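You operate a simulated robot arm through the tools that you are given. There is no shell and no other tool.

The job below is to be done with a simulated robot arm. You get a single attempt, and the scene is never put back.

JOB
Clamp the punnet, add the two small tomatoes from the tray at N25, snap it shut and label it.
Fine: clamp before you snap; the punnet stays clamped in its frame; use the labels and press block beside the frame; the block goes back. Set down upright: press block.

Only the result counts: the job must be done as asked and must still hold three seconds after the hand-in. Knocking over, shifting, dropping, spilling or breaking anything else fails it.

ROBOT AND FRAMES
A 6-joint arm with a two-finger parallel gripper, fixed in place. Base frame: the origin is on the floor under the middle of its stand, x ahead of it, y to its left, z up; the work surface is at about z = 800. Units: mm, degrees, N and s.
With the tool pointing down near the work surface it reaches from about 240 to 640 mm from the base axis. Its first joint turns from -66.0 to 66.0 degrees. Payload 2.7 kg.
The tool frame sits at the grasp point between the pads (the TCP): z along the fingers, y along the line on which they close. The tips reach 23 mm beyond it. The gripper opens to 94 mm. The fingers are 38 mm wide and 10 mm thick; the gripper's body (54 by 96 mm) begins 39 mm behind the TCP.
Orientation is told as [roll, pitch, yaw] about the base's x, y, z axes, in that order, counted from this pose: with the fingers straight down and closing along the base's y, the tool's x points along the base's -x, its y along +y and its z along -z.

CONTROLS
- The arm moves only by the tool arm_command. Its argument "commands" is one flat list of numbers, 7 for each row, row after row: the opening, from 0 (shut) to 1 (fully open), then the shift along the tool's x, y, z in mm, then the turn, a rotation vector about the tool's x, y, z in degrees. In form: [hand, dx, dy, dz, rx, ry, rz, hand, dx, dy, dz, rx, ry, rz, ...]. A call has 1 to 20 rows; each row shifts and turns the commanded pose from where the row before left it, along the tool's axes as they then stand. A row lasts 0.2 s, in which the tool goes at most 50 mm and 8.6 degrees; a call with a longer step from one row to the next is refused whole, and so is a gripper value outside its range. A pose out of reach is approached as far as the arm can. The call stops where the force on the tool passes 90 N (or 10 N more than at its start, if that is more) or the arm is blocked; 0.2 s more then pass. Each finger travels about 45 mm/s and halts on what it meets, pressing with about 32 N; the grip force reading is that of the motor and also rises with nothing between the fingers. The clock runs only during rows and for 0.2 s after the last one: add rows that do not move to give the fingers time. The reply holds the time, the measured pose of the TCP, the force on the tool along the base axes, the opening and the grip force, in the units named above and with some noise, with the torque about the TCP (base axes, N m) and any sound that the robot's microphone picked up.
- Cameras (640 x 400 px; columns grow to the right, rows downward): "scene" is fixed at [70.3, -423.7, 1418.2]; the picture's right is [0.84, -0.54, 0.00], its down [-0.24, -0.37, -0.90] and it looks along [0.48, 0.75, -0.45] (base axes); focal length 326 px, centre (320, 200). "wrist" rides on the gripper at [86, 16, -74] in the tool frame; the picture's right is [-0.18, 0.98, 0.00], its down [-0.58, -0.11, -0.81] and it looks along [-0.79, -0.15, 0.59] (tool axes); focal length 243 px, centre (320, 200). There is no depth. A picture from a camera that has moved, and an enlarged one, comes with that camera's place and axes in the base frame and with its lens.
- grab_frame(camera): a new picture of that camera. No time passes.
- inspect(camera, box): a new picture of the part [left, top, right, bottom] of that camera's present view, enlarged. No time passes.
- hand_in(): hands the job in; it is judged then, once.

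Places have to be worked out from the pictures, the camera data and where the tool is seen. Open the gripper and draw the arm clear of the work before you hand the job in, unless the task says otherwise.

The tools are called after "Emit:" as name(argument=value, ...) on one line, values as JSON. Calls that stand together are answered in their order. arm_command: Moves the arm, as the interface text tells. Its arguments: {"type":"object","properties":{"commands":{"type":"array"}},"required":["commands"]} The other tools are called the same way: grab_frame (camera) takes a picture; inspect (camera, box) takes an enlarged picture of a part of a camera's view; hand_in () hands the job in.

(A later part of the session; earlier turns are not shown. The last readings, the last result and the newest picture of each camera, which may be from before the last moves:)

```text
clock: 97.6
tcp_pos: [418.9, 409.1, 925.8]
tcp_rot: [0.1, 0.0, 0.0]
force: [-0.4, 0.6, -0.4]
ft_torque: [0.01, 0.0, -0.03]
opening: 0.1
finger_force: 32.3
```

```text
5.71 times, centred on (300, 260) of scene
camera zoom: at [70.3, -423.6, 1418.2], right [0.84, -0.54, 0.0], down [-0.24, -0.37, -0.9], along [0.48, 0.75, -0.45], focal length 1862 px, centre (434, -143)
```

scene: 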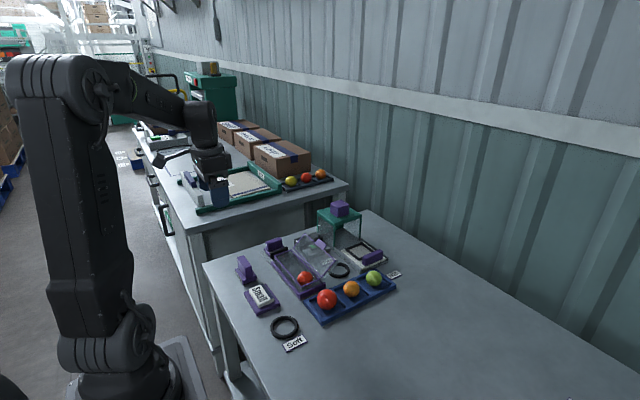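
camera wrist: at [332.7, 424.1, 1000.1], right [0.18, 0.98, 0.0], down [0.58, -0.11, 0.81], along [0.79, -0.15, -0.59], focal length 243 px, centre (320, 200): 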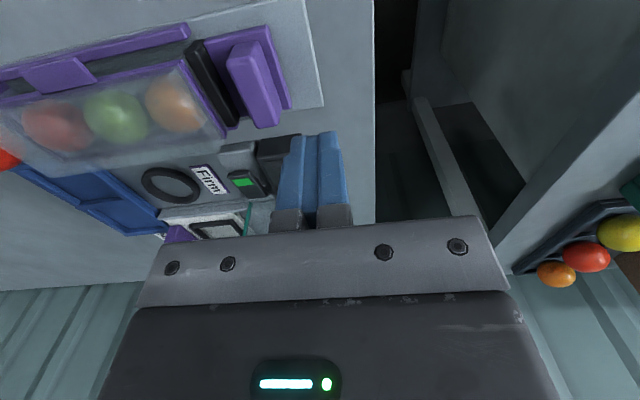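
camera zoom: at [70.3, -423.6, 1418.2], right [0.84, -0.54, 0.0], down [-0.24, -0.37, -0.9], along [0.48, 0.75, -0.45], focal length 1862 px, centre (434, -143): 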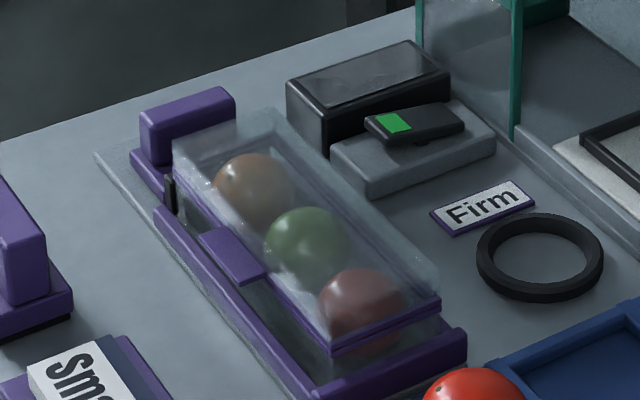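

I zoom on the pad and the punnet's far end from here.

Emit:
inspect(camera="wrist", box=[140, 0, 330, 140])

Emit:
inspect(camera="wrist", box=[175, 30, 255, 100])

```text
2.86 times, centred on (235, 70) of wrist
camera zoom: at [332.7, 424.1, 1000.1], right [0.18, 0.98, 0.0], down [0.58, -0.11, 0.81], along [0.79, -0.15, -0.59], focal length 693 px, centre (563, 571)
```

zoom: 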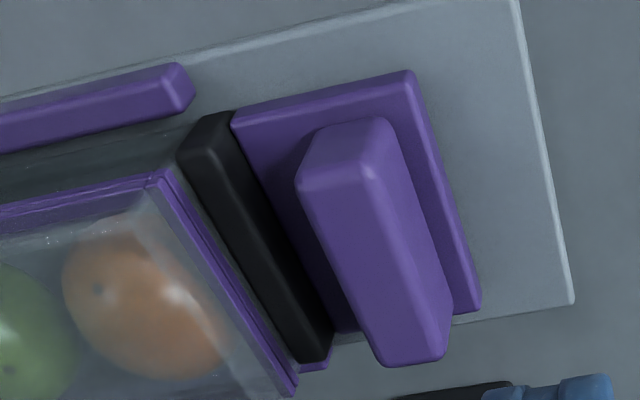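

```text
5.71 times, centred on (215, 65) of wrist
camera zoom: at [332.7, 424.1, 1000.1], right [0.18, 0.98, 0.0], down [0.58, -0.11, 0.81], along [0.79, -0.15, -0.59], focal length 1386 px, centre (920, 971)
```

zoom: 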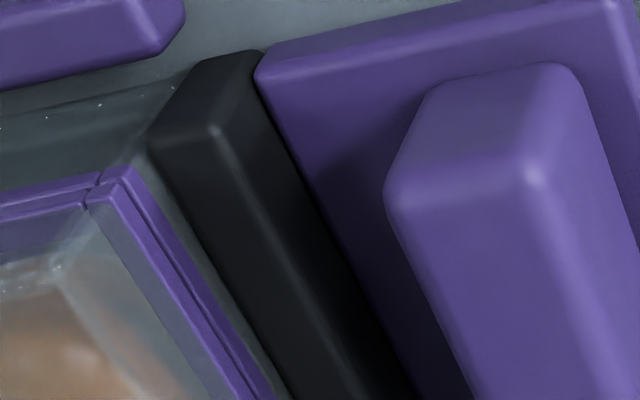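

There's a ~2 mm gap between the pad and the punnet's rim, so it isn't truly clamped. I go down behind the handle and push again, harder this time.

Emit:
arm_command(commands=[0, 0, -3, 30, 0, 0, 0, 0, 0, 0, 30, 0, 0, 0, 0, 0, 0, 21, 0, 0, 0, 0, 0, -8, 0, 0, 0, 0, 0, 0, -8, 0, 0, 0, 0, 0, 0, -5, 0, 0, 0, 0, 0, 0, 0, 0, 0, 0, 0])

Emit:
arm_command(commands=[0, 0, -2, 0, 0, 0, 0, 0, 0, -2, 0, 0, 0, 0, 0, 0, 0, 0, 0, 0, 0])

```text
clock: 99.2
tcp_pos: [417.2, 383.3, 843.3]
tcp_rot: [0.1, -0.1, 0.0]
force: [0.2, 3.5, -2.4]
ft_torque: [0.07, -0.02, 0.03]
opening: 0.0
finger_force: 31.8
```

```text
clock: 100.0
tcp_pos: [417.3, 381.0, 844.4]
tcp_rot: [0.5, -0.3, 0.2]
force: [3.7, 33.9, -10.4]
ft_torque: [0.13, 0.06, -0.14]
opening: 0.0
finger_force: 31.8
```

It advances ~2 mm then stops at 34 N. I keep pushing in 2–3 mm steps toward 90 N, listening for a click.

Emit:
arm_command(commands=[0, 0, -3, 0, 0, 0, 0, 0, 0, 0, 0, 0, 0, 0])

Emit:
arm_command(commands=[0, 0, -3, 0, 0, 0, 0, 0, 0, 0, 0, 0, 0, 0])

Emit:
arm_command(commands=[0, 0, -3, 0, 0, 0, 0, 0, 0, 0, 0, 0, 0, 0])

Emit:
grab_frame(camera="wrist")

```text
clock: 100.6
tcp_pos: [417.8, 381.2, 845.0]
tcp_rot: [0.8, -0.6, 0.2]
force: [6.8, 46.1, -15.5]
ft_torque: [0.17, -0.31, -0.85]
opening: 0.0
finger_force: 32.3
```

```text
clock: 101.2
tcp_pos: [416.5, 381.7, 844.9]
tcp_rot: [1.2, -0.6, 0.2]
force: [5.7, 61.3, -19.2]
ft_torque: [0.22, -0.35, -1.12]
opening: 0.0
finger_force: 32.1
```

```text
clock: 101.8
tcp_pos: [416.9, 382.0, 846.4]
tcp_rot: [1.5, -1.1, 0.5]
force: [7.4, 72.2, -22.3]
ft_torque: [0.29, -0.43, -1.41]
opening: 0.1
finger_force: 32.2
```

```text
taken
camera wrist: at [330.3, 395.1, 919.8], right [0.18, 0.98, 0.03], down [0.57, -0.13, 0.81], along [0.8, -0.13, -0.58], focal length 243 px, centre (320, 200)
```

wrist: 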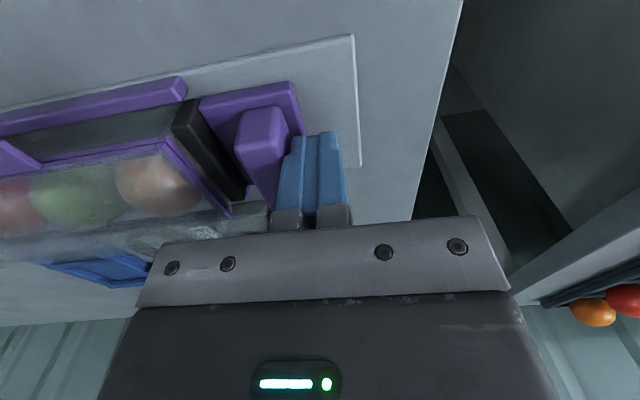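

72 N with no further motion. I look closely at the pad-punnet interface under this load.

Emit:
inspect(camera="wrist", box=[140, 70, 270, 220])

Emit:
inspect(camera="scene", box=[262, 236, 302, 266])

Emit:
inspect(camera="scene", box=[300, 265, 335, 293])

```text
2.67 times, centred on (205, 145) of wrist
camera zoom: at [330.3, 395.1, 919.8], right [0.18, 0.98, 0.03], down [0.57, -0.13, 0.81], along [0.8, -0.13, -0.58], focal length 647 px, centre (627, 347)
```

zoom: 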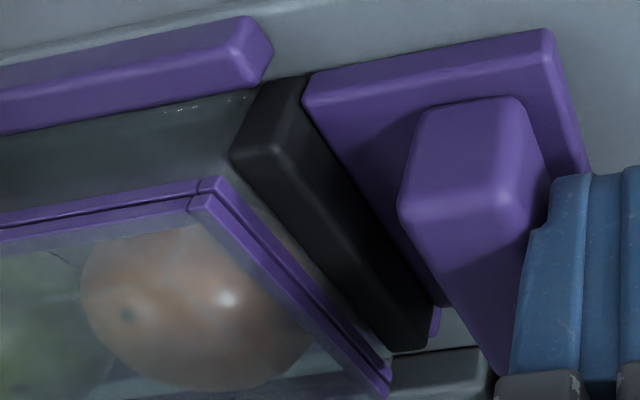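

```text
13.33 times, centred on (282, 251) of scene
camera zoom: at [70.8, -421.7, 1418.9], right [0.84, -0.54, 0.0], down [-0.24, -0.38, -0.89], along [0.48, 0.75, -0.45], focal length 4345 px, centre (827, -480)
```

zoom: 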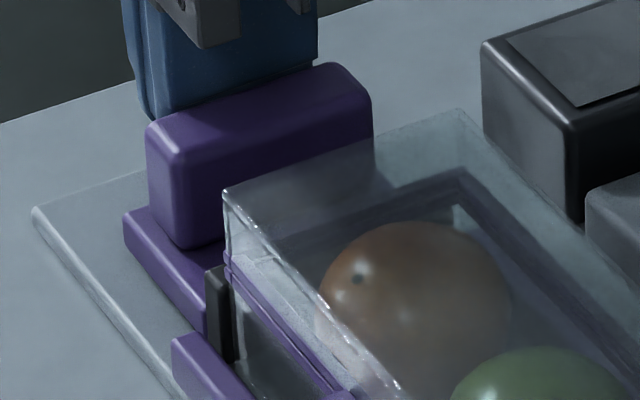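

```text
14.29 times, centred on (318, 279) of scene
camera zoom: at [70.8, -421.7, 1418.9], right [0.84, -0.54, 0.0], down [-0.24, -0.38, -0.89], along [0.48, 0.75, -0.45], focal length 4655 px, centre (356, -929)
```

zoom: 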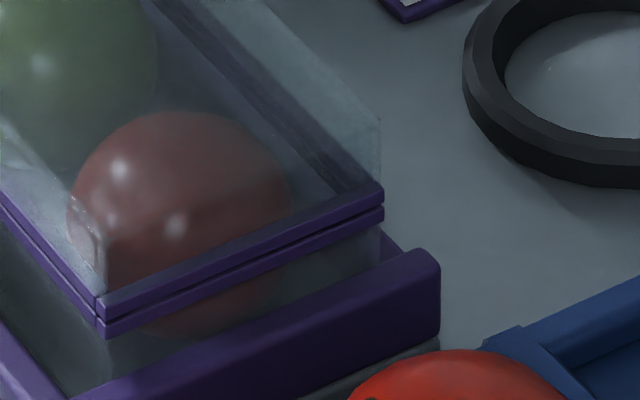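

Still solid. I try two more steps up to the force limit in case a click needs it.

Emit:
arm_command(commands=[0, 0, -3, 0, 0, 0, 0, 0, 0, 0, 0, 0, 0, 0])

Emit:
arm_command(commands=[0, 0, -3, 0, 0, 0, 0, 0, 0, 0, 0, 0, 0, 0])

```text
clock: 102.4
tcp_pos: [417.4, 381.8, 846.4]
tcp_rot: [1.9, -1.1, 0.4]
force: [8.6, 82.8, -24.4]
ft_torque: [0.42, -0.5, -1.57]
opening: 0.1
finger_force: 32.0
```

```text
clock: 102.8
tcp_pos: [415.7, 382.9, 847.3]
tcp_rot: [2.4, -1.5, 0.5]
force: [5.1, 15.1, -9.2]
ft_torque: [0.14, -0.18, -0.28]
opening: 0.0
finger_force: 32.2
stopped in row 2: the force on the tool passed its limit at 100 N (the readings are from after the stop); the commanded pose is now the measured one
```

No click, just a hard stop at 100 N; the clamp is fully home. I back off, restore the tool's orientation and check whether the pad stays in contact.

Emit:
arm_command(commands=[0, 0, 8, 0, 0, 0, 0, 0, 0, 6, 0, 2.4, 1.5, 0.5, 0, 0, 0, 0, 0, 0, 0])

Emit:
arm_command(commands=[0, 0, 4, -40, 0, 0, 0, 0, 0, 4, -40, 0, 0, 0, 0, 0, 0, 0, 0, 0, 0])

Emit:
inspect(camera="wrist", box=[140, 0, 330, 140])

Emit:
inspect(camera="scene", box=[276, 244, 296, 260])

Emit:
inspect(camera="scene", box=[306, 270, 331, 290])

```text
clock: 103.6
tcp_pos: [415.8, 392.8, 848.9]
tcp_rot: [-0.1, 0.2, 0.1]
force: [-0.1, -0.2, 0.4]
ft_torque: [-0.01, -0.02, -0.06]
opening: 0.1
finger_force: 32.4
```

```text
clock: 104.4
tcp_pos: [416.0, 402.7, 927.9]
tcp_rot: [-0.2, 0.2, 0.1]
force: [0.0, -0.3, -0.1]
ft_torque: [0.02, 0.01, 0.01]
opening: 0.0
finger_force: 31.7
```

```text
2.86 times, centred on (235, 70) of wrist
camera zoom: at [331.4, 419.5, 1004.4], right [0.18, 0.98, 0.0], down [0.58, -0.11, 0.8], along [0.79, -0.15, -0.59], focal length 693 px, centre (563, 571)
```

zoom: 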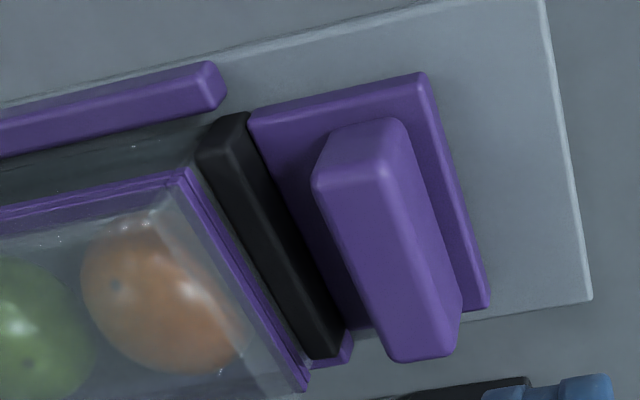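

```text
16.00 times, centred on (286, 252) of scene
camera zoom: at [70.3, -423.7, 1418.2], right [0.84, -0.54, 0.0], down [-0.24, -0.37, -0.9], along [0.48, 0.75, -0.45], focal length 5214 px, centre (864, -632)
```

zoom: 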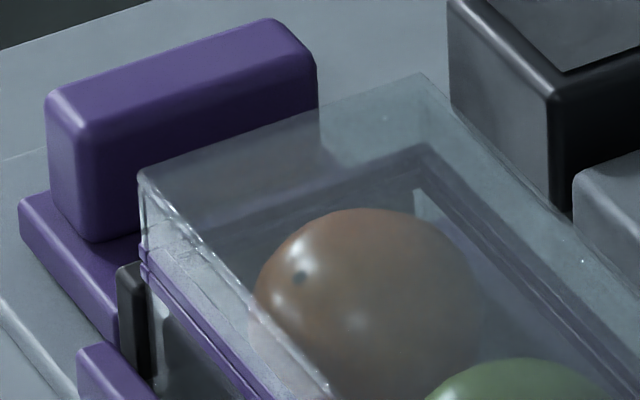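

```text
16.00 times, centred on (318, 280) of scene
camera zoom: at [70.3, -423.7, 1418.2], right [0.84, -0.54, 0.0], down [-0.24, -0.37, -0.9], along [0.48, 0.75, -0.45], focal length 5214 px, centre (344, -1080)
```

zoom: 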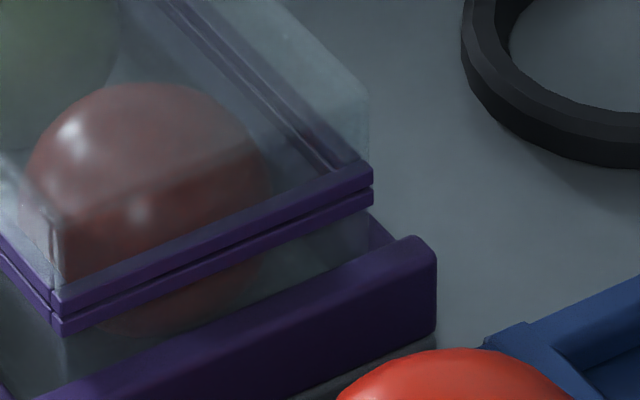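

The last push moved the punnet ~3 mm to −y and seated it ~1.5 mm lower, so now it's properly clamped. I return over the dome front at about (404, 238) to press again, this time cancelling sideways force.

Emit:
arm_command(commands=[0, 3, -41, 0, 0, 0, 0, 0, 3, -41, 0, 0, 0, 0, 0, 3, -41, 0, 0, 0, 0, 0, 3, -41, 0, 0, 0, 0, 0, 0, 0, 28, 0, 0, 0, 0, 0, 0, 15, 0, 0, 0, 0, 0, 0, 0, 0, 0, 0])

Emit:
arm_command(commands=[0, 0, 0, 3, 0, 0, 0, 0, 0, 0, 3, 0, 0, 0, 0, 0, 0, 0, 0, 0, 0])

```text
clock: 106.0
tcp_pos: [404.0, 239.3, 886.9]
tcp_rot: [-0.2, 0.1, 0.0]
force: [-0.6, 0.2, -0.9]
ft_torque: [-0.02, 0.01, 0.0]
opening: 0.0
finger_force: 32.4
```

```text
clock: 106.8
tcp_pos: [403.7, 238.7, 880.4]
tcp_rot: [-0.2, 0.3, 0.0]
force: [0.1, 0.0, 0.1]
ft_torque: [0.01, -0.01, -0.03]
opening: 0.0
finger_force: 31.9
```

No contact yet at tips z≈857. I press in 2 mm steps with a small −x/−y compensation.

Emit:
arm_command(commands=[0, 0.3, -0.3, 2.5, 0, 0, 0, 0, 0, 0, 0, 0, 0, 0])

Emit:
arm_command(commands=[0, 0.6, -0.5, 2.5, 0, 0, 0, 0, 0, 0, 0, 0, 0, 0])

Emit:
arm_command(commands=[0, 1, -0.6, 2.5, 0, 0, 0, 0, 0, 0, 0, 0, 0, 0])

```text
clock: 107.4
tcp_pos: [404.0, 237.9, 878.5]
tcp_rot: [-0.2, -0.1, 0.0]
force: [-2.1, -1.1, 17.5]
ft_torque: [-0.03, -0.1, -0.01]
opening: 0.1
finger_force: 32.1
```

```text
clock: 108.0
tcp_pos: [404.5, 238.8, 878.8]
tcp_rot: [0.1, -0.2, 0.0]
force: [-4.8, -3.5, 36.9]
ft_torque: [-0.11, -0.45, -0.01]
opening: 0.0
finger_force: 32.6
```

```text
clock: 108.6
tcp_pos: [404.5, 238.1, 879.5]
tcp_rot: [0.3, -0.5, 0.0]
force: [-6.1, -3.7, 52.2]
ft_torque: [-0.06, -0.66, 0.06]
opening: 0.0
finger_force: 31.8
```

Emit:
arm_command(commands=[0, 1.3, -0.8, 2.5, 0, 0, 0, 0, 0, 0, 0, 0, 0, 0])

Emit:
arm_command(commands=[0, 1.3, -0.8, 2.5, 0, 0, 0, 0, 0, 0, 0, 0, 0, 0])

Emit:
inspect(camera="scene", box=[306, 270, 331, 290])

```text
clock: 109.2
tcp_pos: [405.2, 237.7, 878.6]
tcp_rot: [0.4, -0.7, 0.0]
force: [-3.7, -7.2, 60.7]
ft_torque: [-0.17, -0.87, -0.01]
opening: 0.1
finger_force: 31.5
```

```text
clock: 109.8
tcp_pos: [403.9, 238.3, 878.7]
tcp_rot: [0.7, -1.0, 0.0]
force: [-6.3, -9.1, 74.1]
ft_torque: [-0.17, -1.04, -0.14]
opening: 0.0
finger_force: 32.4
```

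```text
16.00 times, centred on (318, 280) of scene
camera zoom: at [69.2, -424.5, 1418.0], right [0.84, -0.54, 0.0], down [-0.24, -0.37, -0.9], along [0.48, 0.75, -0.44], focal length 5214 px, centre (344, -1080)
```

zoom: 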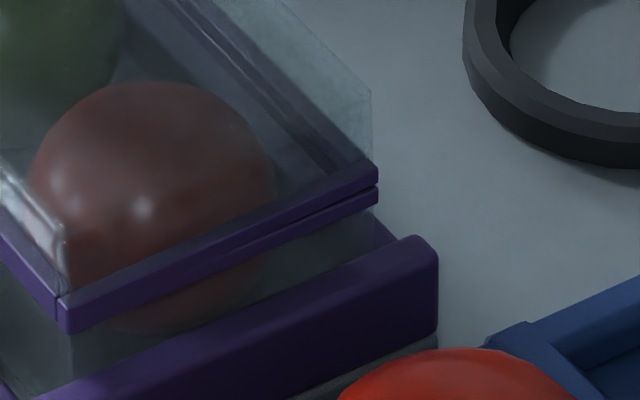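

Under load the lid's front edge sinks past the rim, but springs back; the catch hasn't engaged yet. I increase the force gradually in small steps, listening.

Emit:
arm_command(commands=[0, 0.8, -0.6, 1.6, 0, 0, 0, 0, 0, 0, 0, 0, 0, 0])

Emit:
arm_command(commands=[0, 0.5, -0.5, 1, 0, 0, 0, 0, 0, 0, 0, 0, 0, 0])

```text
clock: 110.4
tcp_pos: [404.2, 238.6, 878.0]
tcp_rot: [0.9, -1.2, 0.0]
force: [-3.6, -8.3, 79.2]
ft_torque: [-0.2, -1.17, -0.25]
opening: 0.0
finger_force: 32.5
```

```text
clock: 111.0
tcp_pos: [404.7, 238.4, 877.6]
tcp_rot: [0.9, -1.4, 0.1]
force: [-5.4, -0.9, 82.0]
ft_torque: [-0.04, -1.14, -0.16]
opening: 0.1
finger_force: 32.3
```

82 N and no catch; readings show the load is bearing at x≈420 because the tool tilts. I release, and take a close look at the front edge and tab from the −x side to understand the catch.

Emit:
arm_command(commands=[0, 0, 0, -8, 0, 0, 0, 0, 0, 0, -22, 0, 0, 0, 0.4, 35, 0, -10, 0, 0, 0, 0.7, 35, 0, 0, 0, 0, 0, 1, 35, 0, 0, 0, 0, 0, 1, 0, 0, 10, 0, 0, 0, 1, 0, 0, 0, 0, 0, 0])

Emit:
grab_frame(camera="wrist")

Emit:
inspect(camera="wrist", box=[240, 100, 410, 215])

Emit:
inspect(camera="scene", box=[306, 270, 331, 290])

```text
clock: 112.6
tcp_pos: [292.2, 233.3, 895.6]
tcp_rot: [-0.1, 0.2, 0.0]
force: [0.0, 0.2, -0.3]
ft_torque: [0.03, -0.02, 0.01]
opening: 94.0
finger_force: 0.0
```

```text
taken
camera wrist: at [208.3, 250.6, 970.2], right [0.18, 0.98, 0.0], down [0.58, -0.11, 0.8], along [0.79, -0.15, -0.59], focal length 243 px, centre (320, 200)
```

wrist: 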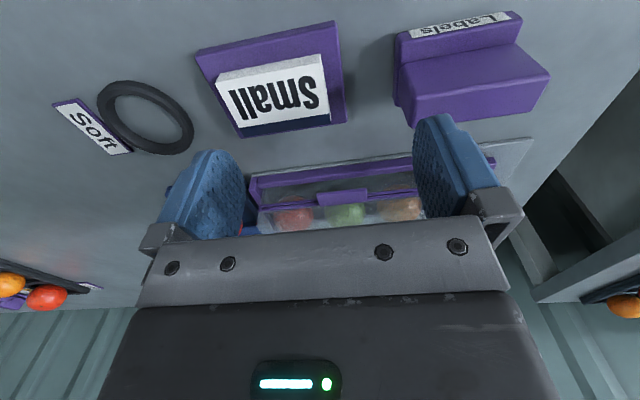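

```text
3.48 times, centred on (325, 158) of wrist
camera zoom: at [208.3, 250.6, 970.2], right [0.18, 0.98, 0.0], down [0.58, -0.11, 0.8], along [0.79, -0.15, -0.59], focal length 844 px, centre (303, 348)
```

zoom: 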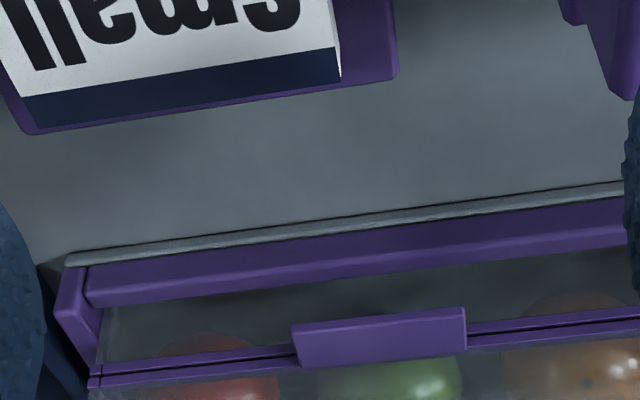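

```text
16.00 times, centred on (318, 280) of scene
camera zoom: at [70.3, -423.7, 1418.2], right [0.84, -0.54, 0.0], down [-0.24, -0.37, -0.9], along [0.48, 0.75, -0.45], focal length 5214 px, centre (344, -1080)
```

zoom: 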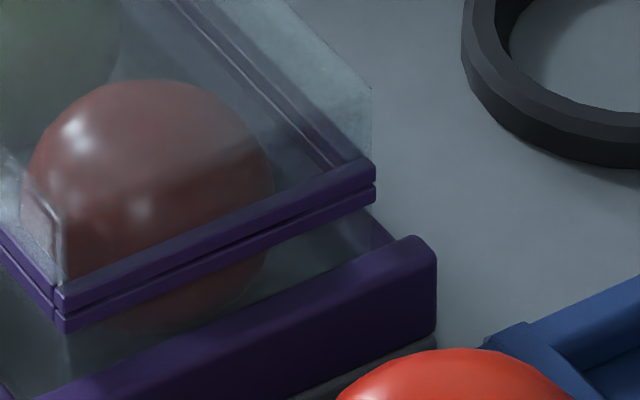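

This time the punnet stayed in place (clamp holding). The load acted too far back; I turn to yaw 90° again to press right at the dome's front edge (x≈394) with the punnet now properly clamped.

Emit:
arm_command(commands=[0.6, 0, 0, -25, 0, 0, 0, 0.3, 0, 0, 0, 0, 0, -8.2, 0, 0, 0, 0, 0, 0, -8.2, 0, 0, 0, 0, 0, 0, -8.2, 0, 0, 0, 0, 0, 0, -8.2, 0, 0, 0, 0, 0, 0, -8.2, 0, 0, 0, 0, 0, 0, -8.2, 0, 0, 0, 0, 0, 0, -8.2, 0, 0, 0, 0, 0, 0, -8.2, 0, 0, 0, 0, 0, 0, -8.2, 0, 0, 0, 0, 0, 0, -8.2, 0, 0, 0, 0, 0, 0, -8, 0, 0, 0, 0, 0, 0, 0])

Emit:
arm_command(commands=[0, -5, -34, 0, 0, 0, 0, 0, 0, -34, 0, 0, 0, 0, 0, 0, -33, 0, 0, 0, 0, 0, 0, 0, 20, 0, 0, 0, 0, 0, 0, 12, 0, 0, 0, 0, 0, 0, 0, 0, 0, 0])

```text
clock: 115.4
tcp_pos: [293.2, 232.3, 919.8]
tcp_rot: [0.2, 0.2, 90.2]
force: [0.7, -0.6, -0.9]
ft_torque: [-0.01, 0.04, -0.01]
opening: 0.0
finger_force: 31.5
```

```text
clock: 116.8
tcp_pos: [393.6, 238.4, 887.6]
tcp_rot: [0.2, 0.2, 90.0]
force: [-1.2, 0.3, -0.1]
ft_torque: [0.0, -0.01, -0.01]
opening: 0.0
finger_force: 31.9
```

I press down at x≈393.6 in 2.5 mm steps with lateral compensation.

Emit:
arm_command(commands=[0, 0, 0, 5, 0, 0, 0, 0, 0, 0, 2.5, 0, 0, 0, 0, 0, 0, 0, 0, 0, 0])

Emit:
arm_command(commands=[0, 0.3, 0.5, 2.5, 0, 0, 0, 0, 0, 0, 0, 0, 0, 0])

Emit:
arm_command(commands=[0, 0.6, 0.9, 2.5, 0, 0, 0, 0, 0, 0, 0, 0, 0, 0])

Emit:
arm_command(commands=[0, 0.7, 1, 2.5, 0, 0, 0, 0, 0, 0, 0, 0, 0, 0])

```text
clock: 117.6
tcp_pos: [394.6, 237.8, 880.7]
tcp_rot: [0.2, 0.0, 90.0]
force: [0.2, -0.3, -0.2]
ft_torque: [-0.01, -0.03, 0.01]
opening: 0.1
finger_force: 31.6
```

```text
clock: 118.2
tcp_pos: [394.4, 237.4, 878.9]
tcp_rot: [0.1, 0.1, 90.0]
force: [-1.1, -3.4, 14.2]
ft_torque: [-0.05, 0.05, -0.08]
opening: 0.0
finger_force: 31.6
```

```text
clock: 118.8
tcp_pos: [393.7, 238.8, 877.7]
tcp_rot: [-0.2, 0.0, 89.9]
force: [0.4, -2.8, 32.0]
ft_torque: [-0.11, -0.1, -0.11]
opening: 0.0
finger_force: 31.7
```

```text
clock: 119.4
tcp_pos: [393.7, 238.5, 877.0]
tcp_rot: [-0.2, -0.3, 90.1]
force: [-0.3, -2.6, 43.4]
ft_torque: [-0.26, -0.05, 0.0]
opening: 0.1
finger_force: 32.0
```

Clean vertical load at x≈395. I continue.

Emit:
arm_command(commands=[0, 0.7, 1, 2.5, 0, 0, 0, 0, 0, 0, 0, 0, 0, 0])

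Emit:
arm_command(commands=[0, 0.7, 1, 2.5, 0, 0, 0, 0, 0, 0, 0, 0, 0, 0])

Emit:
arm_command(commands=[0, 0.7, 1, 2.5, 0, 0, 0, 0, 0, 0, 0, 0, 0, 0])

Emit:
inspect(camera="scene", box=[306, 270, 331, 290])

```text
clock: 120.0
tcp_pos: [394.7, 238.3, 876.1]
tcp_rot: [-0.5, -0.4, 90.1]
force: [-3.6, -2.6, 55.9]
ft_torque: [-0.49, -0.05, 0.06]
opening: 0.0
finger_force: 32.1
```

```text
clock: 120.6
tcp_pos: [393.2, 238.1, 875.7]
tcp_rot: [-0.8, -0.6, 90.1]
force: [-2.7, -3.8, 67.0]
ft_torque: [-0.76, -0.11, 0.05]
opening: 0.0
finger_force: 31.6
```

```text
clock: 121.2
tcp_pos: [394.0, 239.1, 874.8]
tcp_rot: [-1.0, -0.7, 90.0]
force: [-8.2, -1.6, 80.2]
ft_torque: [-0.99, 0.02, -0.08]
opening: 0.0
finger_force: 32.2
```

```text
16.00 times, centred on (318, 280) of scene
camera zoom: at [69.1, -424.3, 1418.1], right [0.84, -0.54, 0.0], down [-0.24, -0.37, -0.9], along [0.48, 0.75, -0.44], focal length 5214 px, centre (344, -1080)
```

zoom: 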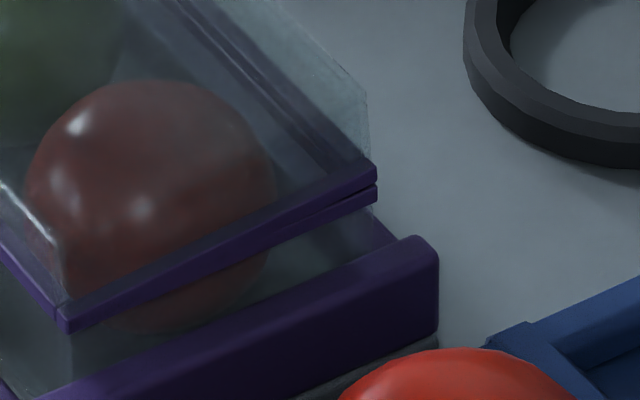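

80 N at the front edge and still nothing; the lid's stop simply yields under load, so the catch must be worked at the tab. With the clamp now proper, I release and press on the tab itself with compensation.

Emit:
arm_command(commands=[0, -3, -4, -12, 0, 0, 0, 0, 0, 0, -15, 0, 0, 0, 0, 0, 17, 0, 1, 0.7, 0, 0, 0, 0, 0, 0, 0, 0])

Emit:
inspect(camera="scene", box=[306, 270, 331, 290])

Emit:
inspect(camera="scene", box=[276, 244, 296, 260])

```text
clock: 122.2
tcp_pos: [375.3, 237.6, 893.1]
tcp_rot: [-0.6, 0.9, 90.1]
force: [0.3, -0.2, -0.2]
ft_torque: [-0.03, 0.0, -0.05]
opening: 0.0
finger_force: 32.0
```

```text
16.00 times, centred on (318, 280) of scene
camera zoom: at [70.3, -423.7, 1418.2], right [0.84, -0.54, 0.0], down [-0.24, -0.37, -0.9], along [0.48, 0.75, -0.45], focal length 5214 px, centre (344, -1080)
```

zoom: 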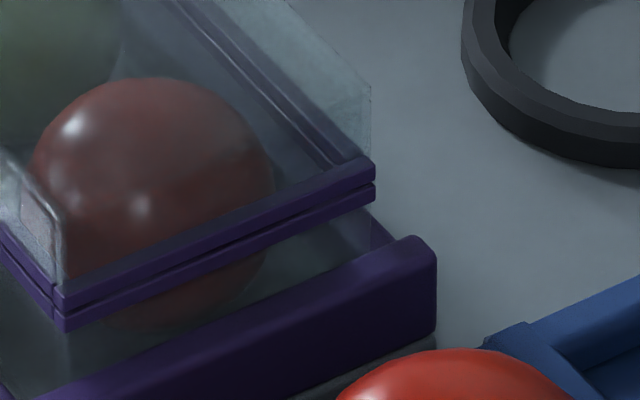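

```text
16.00 times, centred on (286, 252) of scene
camera zoom: at [70.3, -423.7, 1418.2], right [0.84, -0.54, 0.0], down [-0.24, -0.37, -0.9], along [0.48, 0.75, -0.45], focal length 5214 px, centre (864, -632)
```

zoom: 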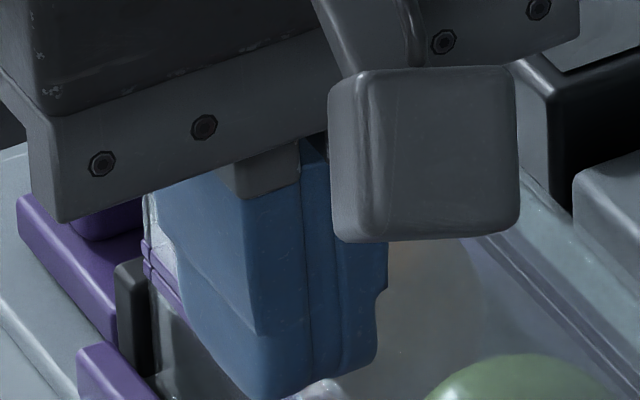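

Positions unchanged; punnet still seated. I undo the mistaken tilt and press down on the tab.

Emit:
arm_command(commands=[0, 0, -1.5, 15, -0.7, -0.8, 0, 0, -0.5, 0, 10, 0, 0, 0, 0, 0, 0, 3, 0, 0, 0, 0, 0, 0, 0, 0, 0, 0])

Emit:
arm_command(commands=[0, 0, 0, 2, 0, 0, 0, 0, 0.3, 0.4, 2, 0, 0, 0, 0, 0, 0, 0, 0, 0, 0])

Emit:
arm_command(commands=[0, 0.6, 0.9, 2.5, 0, 0, 0, 0, 0, 0, 0, 0, 0, 0])

Emit:
arm_command(commands=[0, 0.6, 0.9, 2.5, 0, 0, 0, 0, 0, 0, 0, 0, 0, 0])

```text
clock: 123.2
tcp_pos: [377.4, 237.4, 865.8]
tcp_rot: [-0.1, 0.0, 90.0]
force: [-1.7, 0.4, 3.2]
ft_torque: [0.02, 0.06, 0.02]
opening: 0.2
finger_force: 31.9
```

```text
clock: 124.0
tcp_pos: [378.4, 237.9, 860.8]
tcp_rot: [-0.4, -0.1, 90.0]
force: [-4.2, -4.0, 30.5]
ft_torque: [-0.14, -0.04, -0.07]
opening: 0.1
finger_force: 32.4
```

```text
clock: 124.6
tcp_pos: [378.5, 237.5, 860.5]
tcp_rot: [-0.4, -0.2, 90.0]
force: [-4.8, -1.2, 42.2]
ft_torque: [-0.22, -0.08, -0.09]
opening: 0.2
finger_force: 31.6
```

```text
clock: 125.2
tcp_pos: [378.6, 237.3, 859.9]
tcp_rot: [-0.7, -0.4, 90.0]
force: [-5.2, 0.5, 50.1]
ft_torque: [-0.32, -0.07, 0.04]
opening: 0.2
finger_force: 32.3
```

No sound at 50 N. I continue toward 85 N on the tab.

Emit:
arm_command(commands=[0, 0.6, 0.9, 2.5, 0, 0, 0, 0, 0, 0, 0, 0, 0, 0])

Emit:
arm_command(commands=[0, 0.6, 0.9, 2.5, 0, 0, 0, 0, 0, 0, 0, 0, 0, 0])

Emit:
arm_command(commands=[0, 0.6, 0.9, 2.5, 0, 0, 0, 0, 0, 0, 0, 0, 0, 0])

Emit:
inspect(camera="scene", box=[306, 270, 331, 290])

Emit:
inspect(camera="scene", box=[265, 235, 325, 290])

```text
clock: 125.8
tcp_pos: [377.3, 236.8, 858.7]
tcp_rot: [-0.8, -0.5, 90.0]
force: [-5.7, -0.1, 61.2]
ft_torque: [-0.58, -0.19, 0.02]
opening: 0.2
finger_force: 32.2
```

```text
clock: 126.4
tcp_pos: [377.8, 238.0, 858.0]
tcp_rot: [-1.0, -0.7, 89.9]
force: [-11.3, 0.8, 74.0]
ft_torque: [-0.8, -0.22, 0.04]
opening: 0.3
finger_force: 32.3
```

```text
clock: 127.0
tcp_pos: [378.1, 238.5, 858.0]
tcp_rot: [-1.2, -0.7, 90.0]
force: [-12.7, -4.8, 83.8]
ft_torque: [-1.02, -0.28, 0.13]
opening: 0.0
finger_force: 31.9
```

```text
16.00 times, centred on (318, 280) of scene
camera zoom: at [69.0, -424.4, 1418.1], right [0.84, -0.54, 0.0], down [-0.24, -0.37, -0.9], along [0.48, 0.75, -0.44], focal length 5214 px, centre (344, -1080)
```

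zoom: 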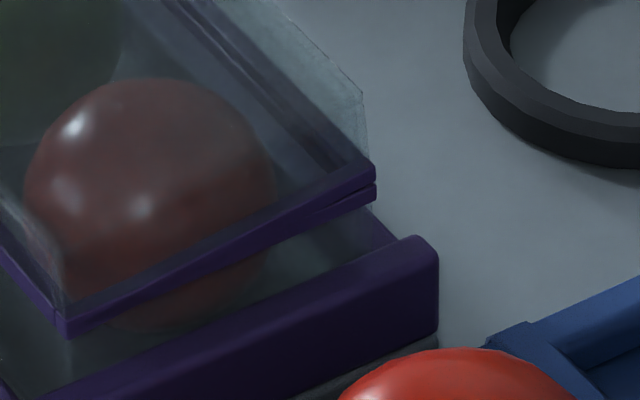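

```text
7.27 times, centred on (295, 262) of scene
camera zoom: at [69.0, -424.4, 1418.1], right [0.84, -0.54, 0.0], down [-0.24, -0.37, -0.9], along [0.48, 0.75, -0.44], focal length 2370 px, centre (502, -254)
```

zoom: 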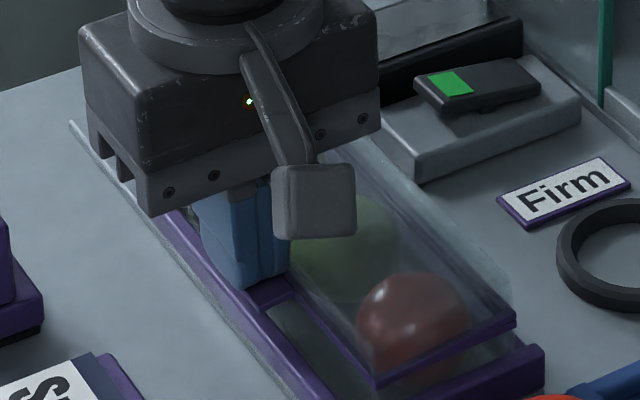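

84 N on the tab gives no snap either. I release and check whether the clamp and punnet have stayed where they were.

Emit:
arm_command(commands=[0, -3, -4, -12, 0, 0, 0, 0, 0, 0, -20, 0, 0, 0, 0, 0, 40, -20, 0, 0, 0, 0, 0, 40, -10, 0, 0, 0, 0, 0, 0, 0, 0, 0, 0])

Emit:
inspect(camera="scene", box=[276, 244, 296, 260])

Emit:
inspect(camera="scene", box=[306, 270, 331, 290])

Emit:
inspect(camera="scene", box=[284, 250, 314, 275])

```text
clock: 128.2
tcp_pos: [296.7, 236.4, 909.2]
tcp_rot: [-0.1, 0.0, 90.1]
force: [-0.6, -0.6, 0.5]
ft_torque: [0.0, 0.03, 0.01]
opening: 0.0
finger_force: 31.8
```

```text
16.00 times, centred on (286, 252) of scene
camera zoom: at [70.3, -423.7, 1418.2], right [0.84, -0.54, 0.0], down [-0.24, -0.37, -0.9], along [0.48, 0.75, -0.45], focal length 5214 px, centre (864, -632)
```

zoom: 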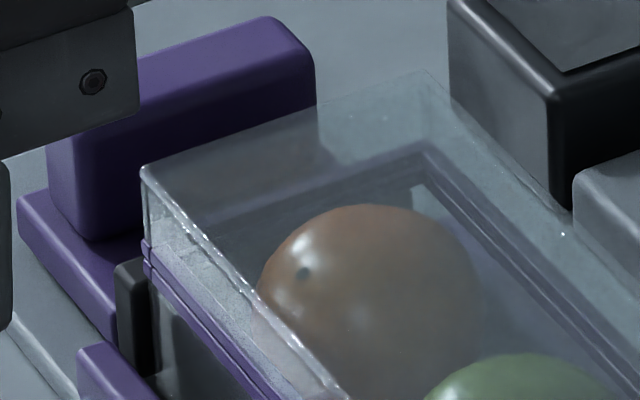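

```text
16.00 times, centred on (318, 280) of scene
camera zoom: at [70.3, -423.7, 1418.2], right [0.84, -0.54, 0.0], down [-0.24, -0.37, -0.9], along [0.48, 0.75, -0.45], focal length 5214 px, centre (344, -1080)
```

zoom: 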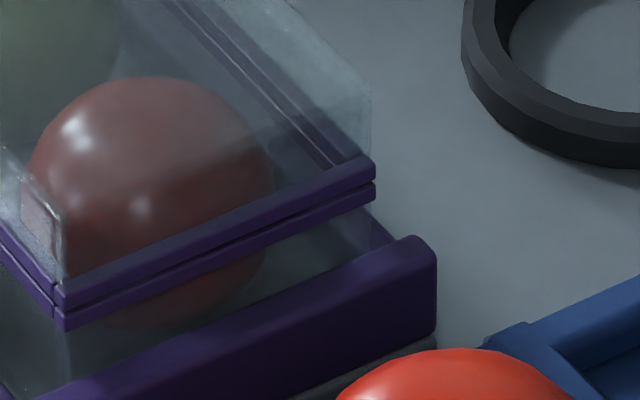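

```text
16.00 times, centred on (299, 262) of scene
camera zoom: at [70.3, -423.7, 1418.2], right [0.84, -0.54, 0.0], down [-0.24, -0.37, -0.9], along [0.48, 0.75, -0.45], focal length 5214 px, centre (656, -800)
```

zoom: 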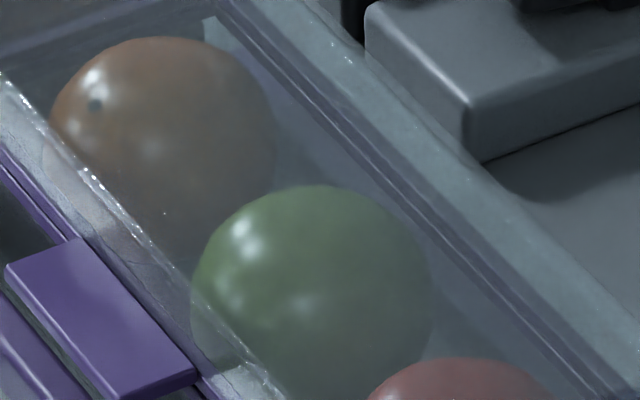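

Clamp and punnet have held their places. I repeat the lift test on the tab in this clamped state to see whether the lid is now latched.

Emit:
arm_command(commands=[0, 0, 0, -10, 0, 0, 8.2, 0, 0, 0, 0, 0, 0, 8.2, 0, 0, 0, 0, 0, 0, 8.2, 0, 0, 0, 0, 0, 0, 8.2, 0, 0, 0, 0, 0, 0, 8.2, 0.2, 0, 0, 0, 0, 0, 8.2, 0.4, 0, 0, 0, 0, 0, 8.2, 0.6, 0, 0, 0, 0, 0, 8.2, 0.6, 0, 0, 0, 0, 0, 8.2, 0.6, 0, 0, 0, 0, 0, 8.2, 0.6, 0, 0, 0, 0, 0, 8, 0.6, 0, 0, 0, 0, 0, 0])

Emit:
arm_command(commands=[0.6, -23, 0, 0, 0, 0, 0, 0.6, -23, 0, 5, 0, 0, 0, 0.6, -22, 0, 15, 0, 0, 0, 0.6, 0, 0, 25, 0, 0, 0, 0.6, 0, 0, 8, 0, 0, 0, 0.6, 0, 0, 0, 0, 0, 0])

Emit:
inspect(camera="wrist", box=[200, 100, 440, 230])

```text
clock: 130.8
tcp_pos: [296.0, 238.1, 921.4]
tcp_rot: [0.0, -0.1, -0.1]
force: [-0.6, 0.6, -0.9]
ft_torque: [0.0, 0.0, 0.03]
opening: 56.4
finger_force: 0.1
```

```text
clock: 132.2
tcp_pos: [365.0, 238.6, 865.6]
tcp_rot: [0.1, 0.0, 0.1]
force: [-0.1, 0.2, 0.8]
ft_torque: [-0.02, -0.02, 0.02]
opening: 56.4
finger_force: 0.1
```

```text
2.67 times, centred on (320, 165) of wrist
camera zoom: at [278.9, 254.6, 940.8], right [0.18, 0.98, 0.0], down [0.58, -0.11, 0.81], along [0.79, -0.15, -0.59], focal length 647 px, centre (320, 293)
```

zoom: 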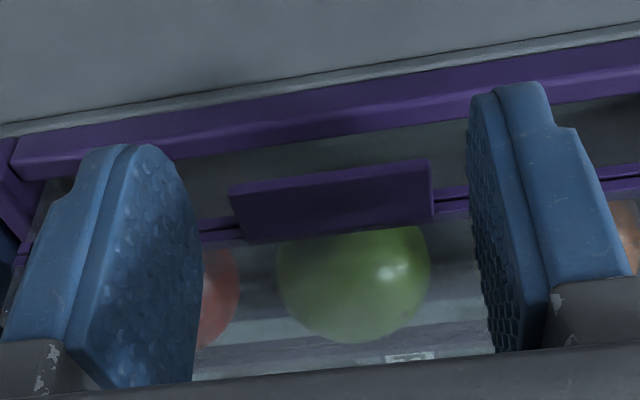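

The tab is centred between the fingers (y 217–260, x 373–390). I lower, grip it lightly and lift in 1 mm steps.

Emit:
arm_command(commands=[0.6, -2, 0, 5, 0, 0, 0, 0.55, 0, 0, 5, 0, 0, 0, 0.48, 0, 0, 0, 0, 0, 0, 0.46, 0, 0, 0, 0, 0, 0, 0.43, 0, 0, 0, 0, 0, 0, 0.42, 0, 0, 0, 0, 0, 0, 0.42, 0, 0, 0, 0, 0, 0])

Emit:
arm_command(commands=[0.42, 0, 0, -1, 0, 0, 0, 0.42, 0, 0, 0, 0, 0, 0])

Emit:
arm_command(commands=[0.42, 0, 0, -1, 0, 0, 0, 0.42, 0, 0, 0, 0, 0, 0])

Emit:
arm_command(commands=[0.42, 0, 0, -1, 0, 0, 0, 0.42, 0, 0, 0, 0, 0, 0])

Emit:
inspect(camera="scene", box=[306, 270, 331, 290])

```text
clock: 133.8
tcp_pos: [367.7, 237.8, 856.4]
tcp_rot: [0.1, -0.1, 0.1]
force: [0.2, 0.2, 1.0]
ft_torque: [0.02, -0.03, 0.07]
opening: 42.6
finger_force: 32.7
```

```text
clock: 134.4
tcp_pos: [364.6, 236.0, 857.5]
tcp_rot: [-0.1, 0.1, 0.0]
force: [-0.7, -0.4, -1.2]
ft_torque: [-0.02, 0.13, -0.03]
opening: 42.6
finger_force: 32.1
```

```text
clock: 135.0
tcp_pos: [368.0, 238.6, 859.2]
tcp_rot: [0.0, -0.2, 0.0]
force: [-0.5, -1.1, -3.0]
ft_torque: [-0.02, 0.24, 0.01]
opening: 42.7
finger_force: 31.8
```

```text
clock: 135.6
tcp_pos: [366.2, 239.1, 859.2]
tcp_rot: [-0.1, 0.1, 0.0]
force: [-2.8, -0.1, -4.0]
ft_torque: [-0.08, 0.36, -0.02]
opening: 42.4
finger_force: 31.7
```

```text
16.00 times, centred on (318, 280) of scene
camera zoom: at [70.3, -423.7, 1418.2], right [0.84, -0.54, 0.0], down [-0.24, -0.37, -0.9], along [0.48, 0.75, -0.45], focal length 5214 px, centre (344, -1080)
```

zoom: 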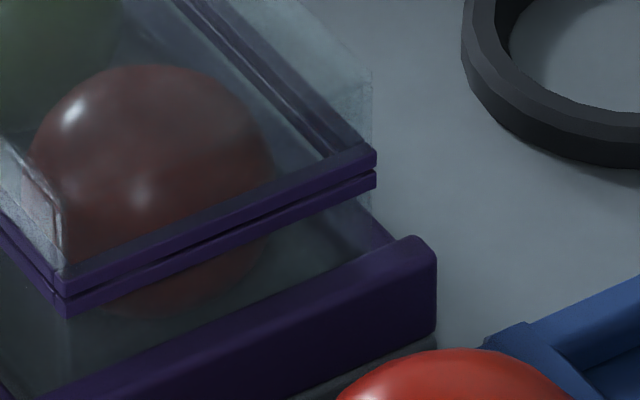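

Very telling: lid and punnet now rise together (4 N) and the hairline gap does not open, so the lid **is** latched. I set it back down at once, release the tab and go up.

Emit:
arm_command(commands=[0.42, 0, 0, 1.5, 0, 0, 0, 0.42, 0, 0, 1.5, 0, 0, 0, 0.42, 0, 0, 0.5, 0, 0, 0, 0.48, 0, 0, 0, 0, 0, 0, 0.55, 0, 0, 0, 0, 0, 0, 0.6, 0, 0, 0, 0, 0, 0, 0.6, 0, 0, -20, 0, 0, 0, 0.4, 0, 0, -40, 0, 0, 0, 0, 0, 0, 0, 0, 0, 0])

Emit:
inspect(camera="scene", box=[306, 270, 331, 290])

Emit:
inspect(camera="scene", box=[276, 244, 296, 260])

```text
clock: 137.6
tcp_pos: [367.0, 236.9, 916.1]
tcp_rot: [-0.2, -0.1, 0.0]
force: [0.5, 0.0, 0.2]
ft_torque: [-0.03, 0.02, 0.01]
opening: 4.4
finger_force: 0.1
```

```text
16.00 times, centred on (318, 280) of scene
camera zoom: at [70.3, -423.7, 1418.2], right [0.84, -0.54, 0.0], down [-0.24, -0.37, -0.9], along [0.48, 0.75, -0.45], focal length 5214 px, centre (344, -1080)
```

zoom: 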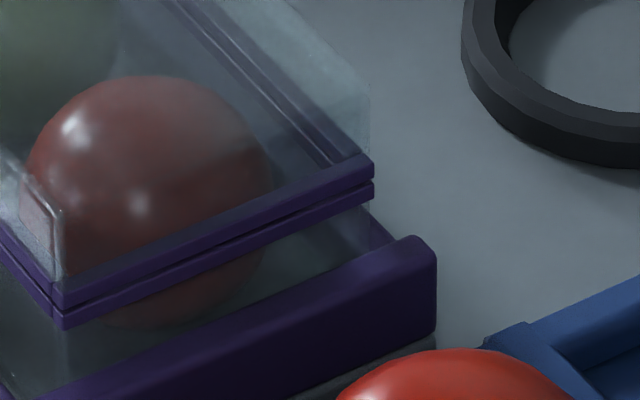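

```text
16.00 times, centred on (286, 252) of scene
camera zoom: at [70.3, -423.7, 1418.2], right [0.84, -0.54, 0.0], down [-0.24, -0.37, -0.9], along [0.48, 0.75, -0.45], focal length 5214 px, centre (864, -632)
```

zoom: 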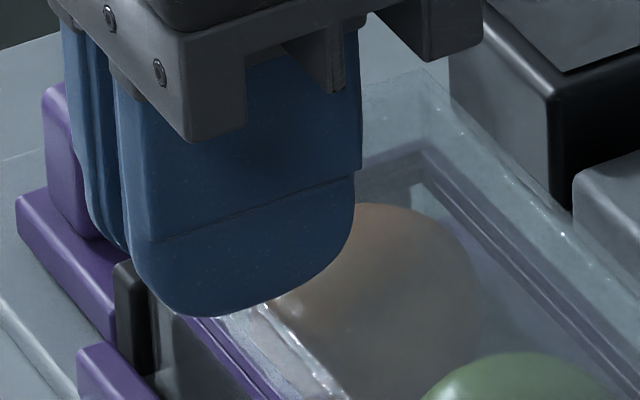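

Back in place. Now the label: I move toward the press block at (294, 316) while turning to yaw 90° so the fingers close along x on its handle.

Emit:
arm_command(commands=[0, 37, 40, -20, 0, 0, 0, 0.2, 36, 39, 0, 0, 0, 0, 0.5, 0, 0, 0, 0, 0, -8.2, 0.55, 0, 0, 0, 0, 0, -8.2, 0.55, 0, 0, 0, 0, 0, -8.2, 0.55, 0, 0, 0, 0, 0, -8.2, 0.55, 0, 0, 0, 0, 0, -8.2, 0.55, 0, 0, 0, 0, 0, -8.2, 0.55, 0, 0, 0, 0, 0, -8.2, 0.55, 0, 0, 0, 0, 0, -8.2, 0.55, 0, 0, 0, 0, 0, -8.2, 0.55, 0, 0, 0, 0, 0, -8.2, 0.55, 0, 0, 0, 0, 0, -8, 0.55, 0, 0, 0, 0, 0, 0])

Emit:
grab_frame(camera="wrist")

Emit:
inspect(camera="scene", box=[215, 215, 315, 295])

```text
refused: row 1 steps farther than a row can; nothing moved
```

```text
taken
camera wrist: at [281.4, 253.7, 990.2], right [0.18, 0.98, 0.0], down [0.58, -0.11, 0.81], along [0.79, -0.15, -0.59], focal length 243 px, centre (320, 200)
```

wrist: 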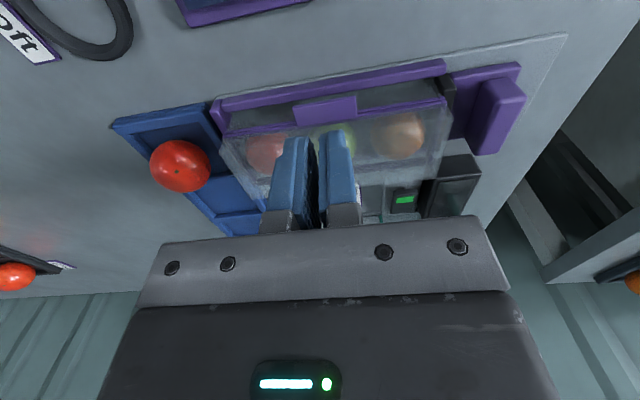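

```text
5.00 times, centred on (265, 255) of scene
camera zoom: at [70.3, -423.7, 1418.2], right [0.84, -0.54, 0.0], down [-0.24, -0.37, -0.9], along [0.48, 0.75, -0.45], focal length 1629 px, centre (595, -75)
```

zoom: 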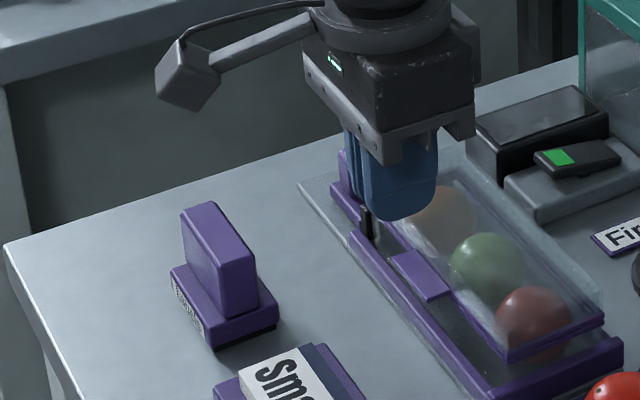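

The step was too long; I split it into smaller rows and repeat.

Emit:
arm_command(commands=[0, 24, 26, -10, 0, 0, 0, 0.2, 24, 26, -5, 0, 0, 0, 0.4, 25, 27, 0, 0, 0, 0, 0.55, 0, 0, 0, 0, 0, -8.2, 0.55, 0, 0, 0, 0, 0, -8.2, 0.55, 0, 0, 0, 0, 0, -8.2, 0.55, 0, 0, 0, 0, 0, -8.2, 0.55, 0, 0, 0, 0, 0, -8.2, 0.55, 0, 0, 0, 0, 0, -8.2, 0.55, 0, 0, 0, 0, 0, -8.2, 0.55, 0, 0, 0, 0, 0, -8.2, 0.55, 0, 0, 0, 0, 0, -8.2, 0.55, 0, 0, 0, 0, 0, -8.2, 0.55, 0, 0, 0, 0, 0, -8, 0.55, 0, 0, 0, 0, 0, 0])

Emit:
grab_frame(camera="wrist")

Emit:
inspect(camera="scene", box=[215, 205, 315, 295])

```text
clock: 140.8
tcp_pos: [292.7, 317.6, 932.0]
tcp_rot: [-0.1, 0.0, 90.1]
force: [-0.5, -0.2, 1.0]
ft_torque: [0.02, 0.0, -0.02]
opening: 51.8
finger_force: 0.0
```

```text
taken
camera wrist: at [278.5, 230.8, 1006.8], right [-0.98, 0.18, 0.0], down [0.11, 0.58, 0.81], along [0.15, 0.79, -0.59], focal length 243 px, centre (320, 200)
```

wrist: 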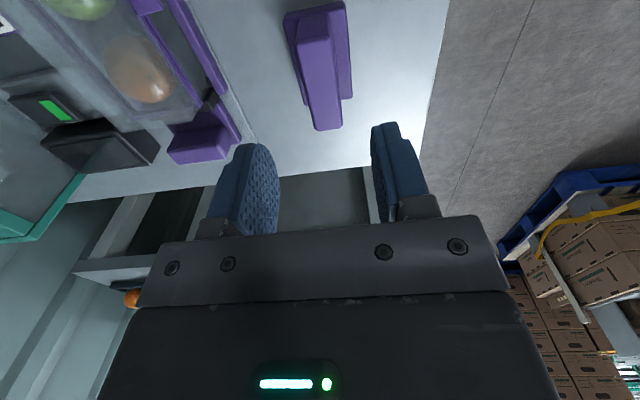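

```text
4.44 times, centred on (265, 250) of scene
camera zoom: at [70.3, -423.7, 1418.2], right [0.84, -0.54, 0.0], down [-0.24, -0.37, -0.9], along [0.48, 0.75, -0.45], focal length 1448 px, centre (564, -22)
```

zoom: 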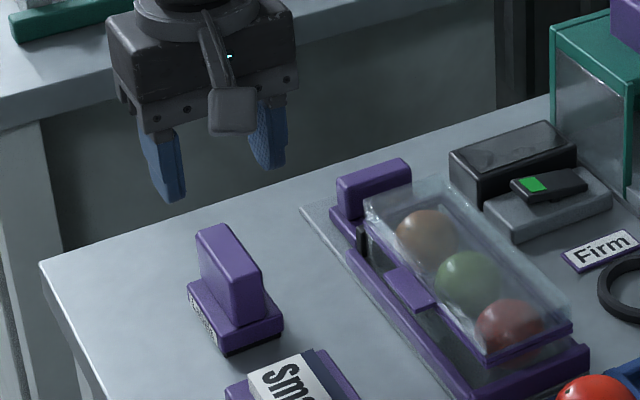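

I refine the handle's position from this view before descending.

Emit:
inspect(camera="wrist", box=[260, 0, 400, 150])

```text
2.67 times, centred on (330, 75) of wrist
camera zoom: at [278.5, 230.8, 1006.8], right [-0.98, 0.18, 0.0], down [0.11, 0.58, 0.81], along [0.15, 0.79, -0.59], focal length 647 px, centre (293, 533)
```

zoom: 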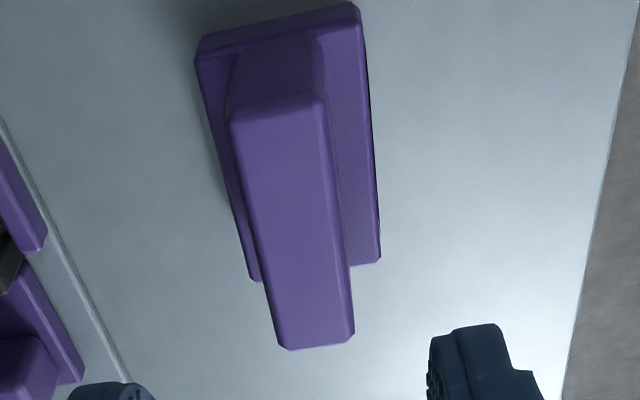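

Handle centre is (292.6, 315.7), matching. I descend to TCP z≈846 around the handle.

Emit:
arm_command(commands=[0.55, 2, 0, 30, 0, 0, 0, 0.55, 0, 0, 30, 0, 0, 0, 0.5, 0, 0, 16, 0, 0, 0, 0.5, 0, 0, 10, 0, 0, 0, 0.5, 0, 0, 0, 0, 0, 0])

Emit:
inspect(camera="scene", box=[215, 205, 315, 295])

Emit:
grab_frame(camera="wrist")

```text
clock: 142.0
tcp_pos: [294.1, 314.3, 845.8]
tcp_rot: [-0.1, 0.0, 90.0]
force: [0.5, 0.9, -0.2]
ft_torque: [0.0, -0.01, -0.02]
opening: 46.8
finger_force: 0.1
```

```text
4.44 times, centred on (265, 250) of scene
camera zoom: at [70.3, -423.7, 1418.2], right [0.84, -0.54, 0.0], down [-0.24, -0.37, -0.9], along [0.48, 0.75, -0.45], focal length 1448 px, centre (564, -22)
```

zoom: 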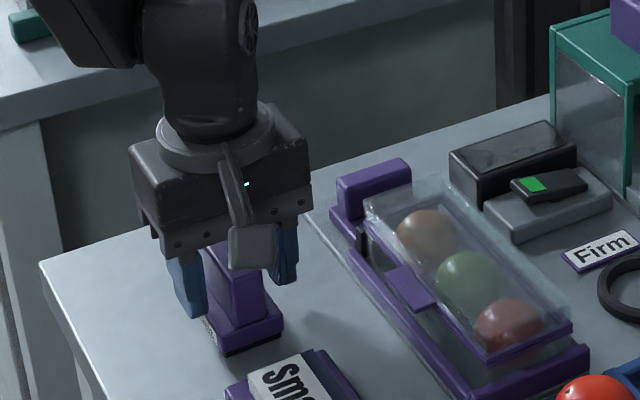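

```text
taken
camera wrist: at [279.2, 228.2, 920.1], right [-0.98, 0.18, 0.0], down [0.11, 0.58, 0.81], along [0.15, 0.79, -0.59], focal length 243 px, centre (320, 200)
```

wrist: 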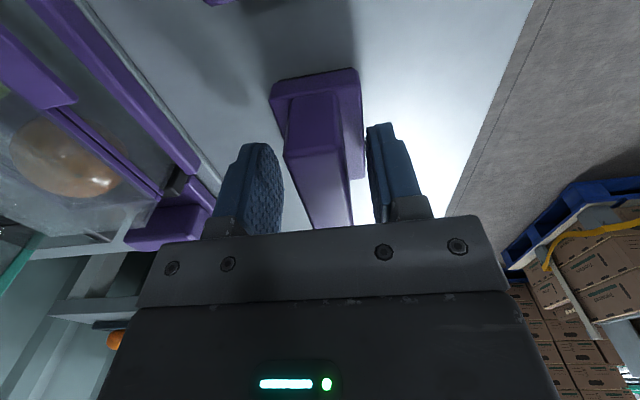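

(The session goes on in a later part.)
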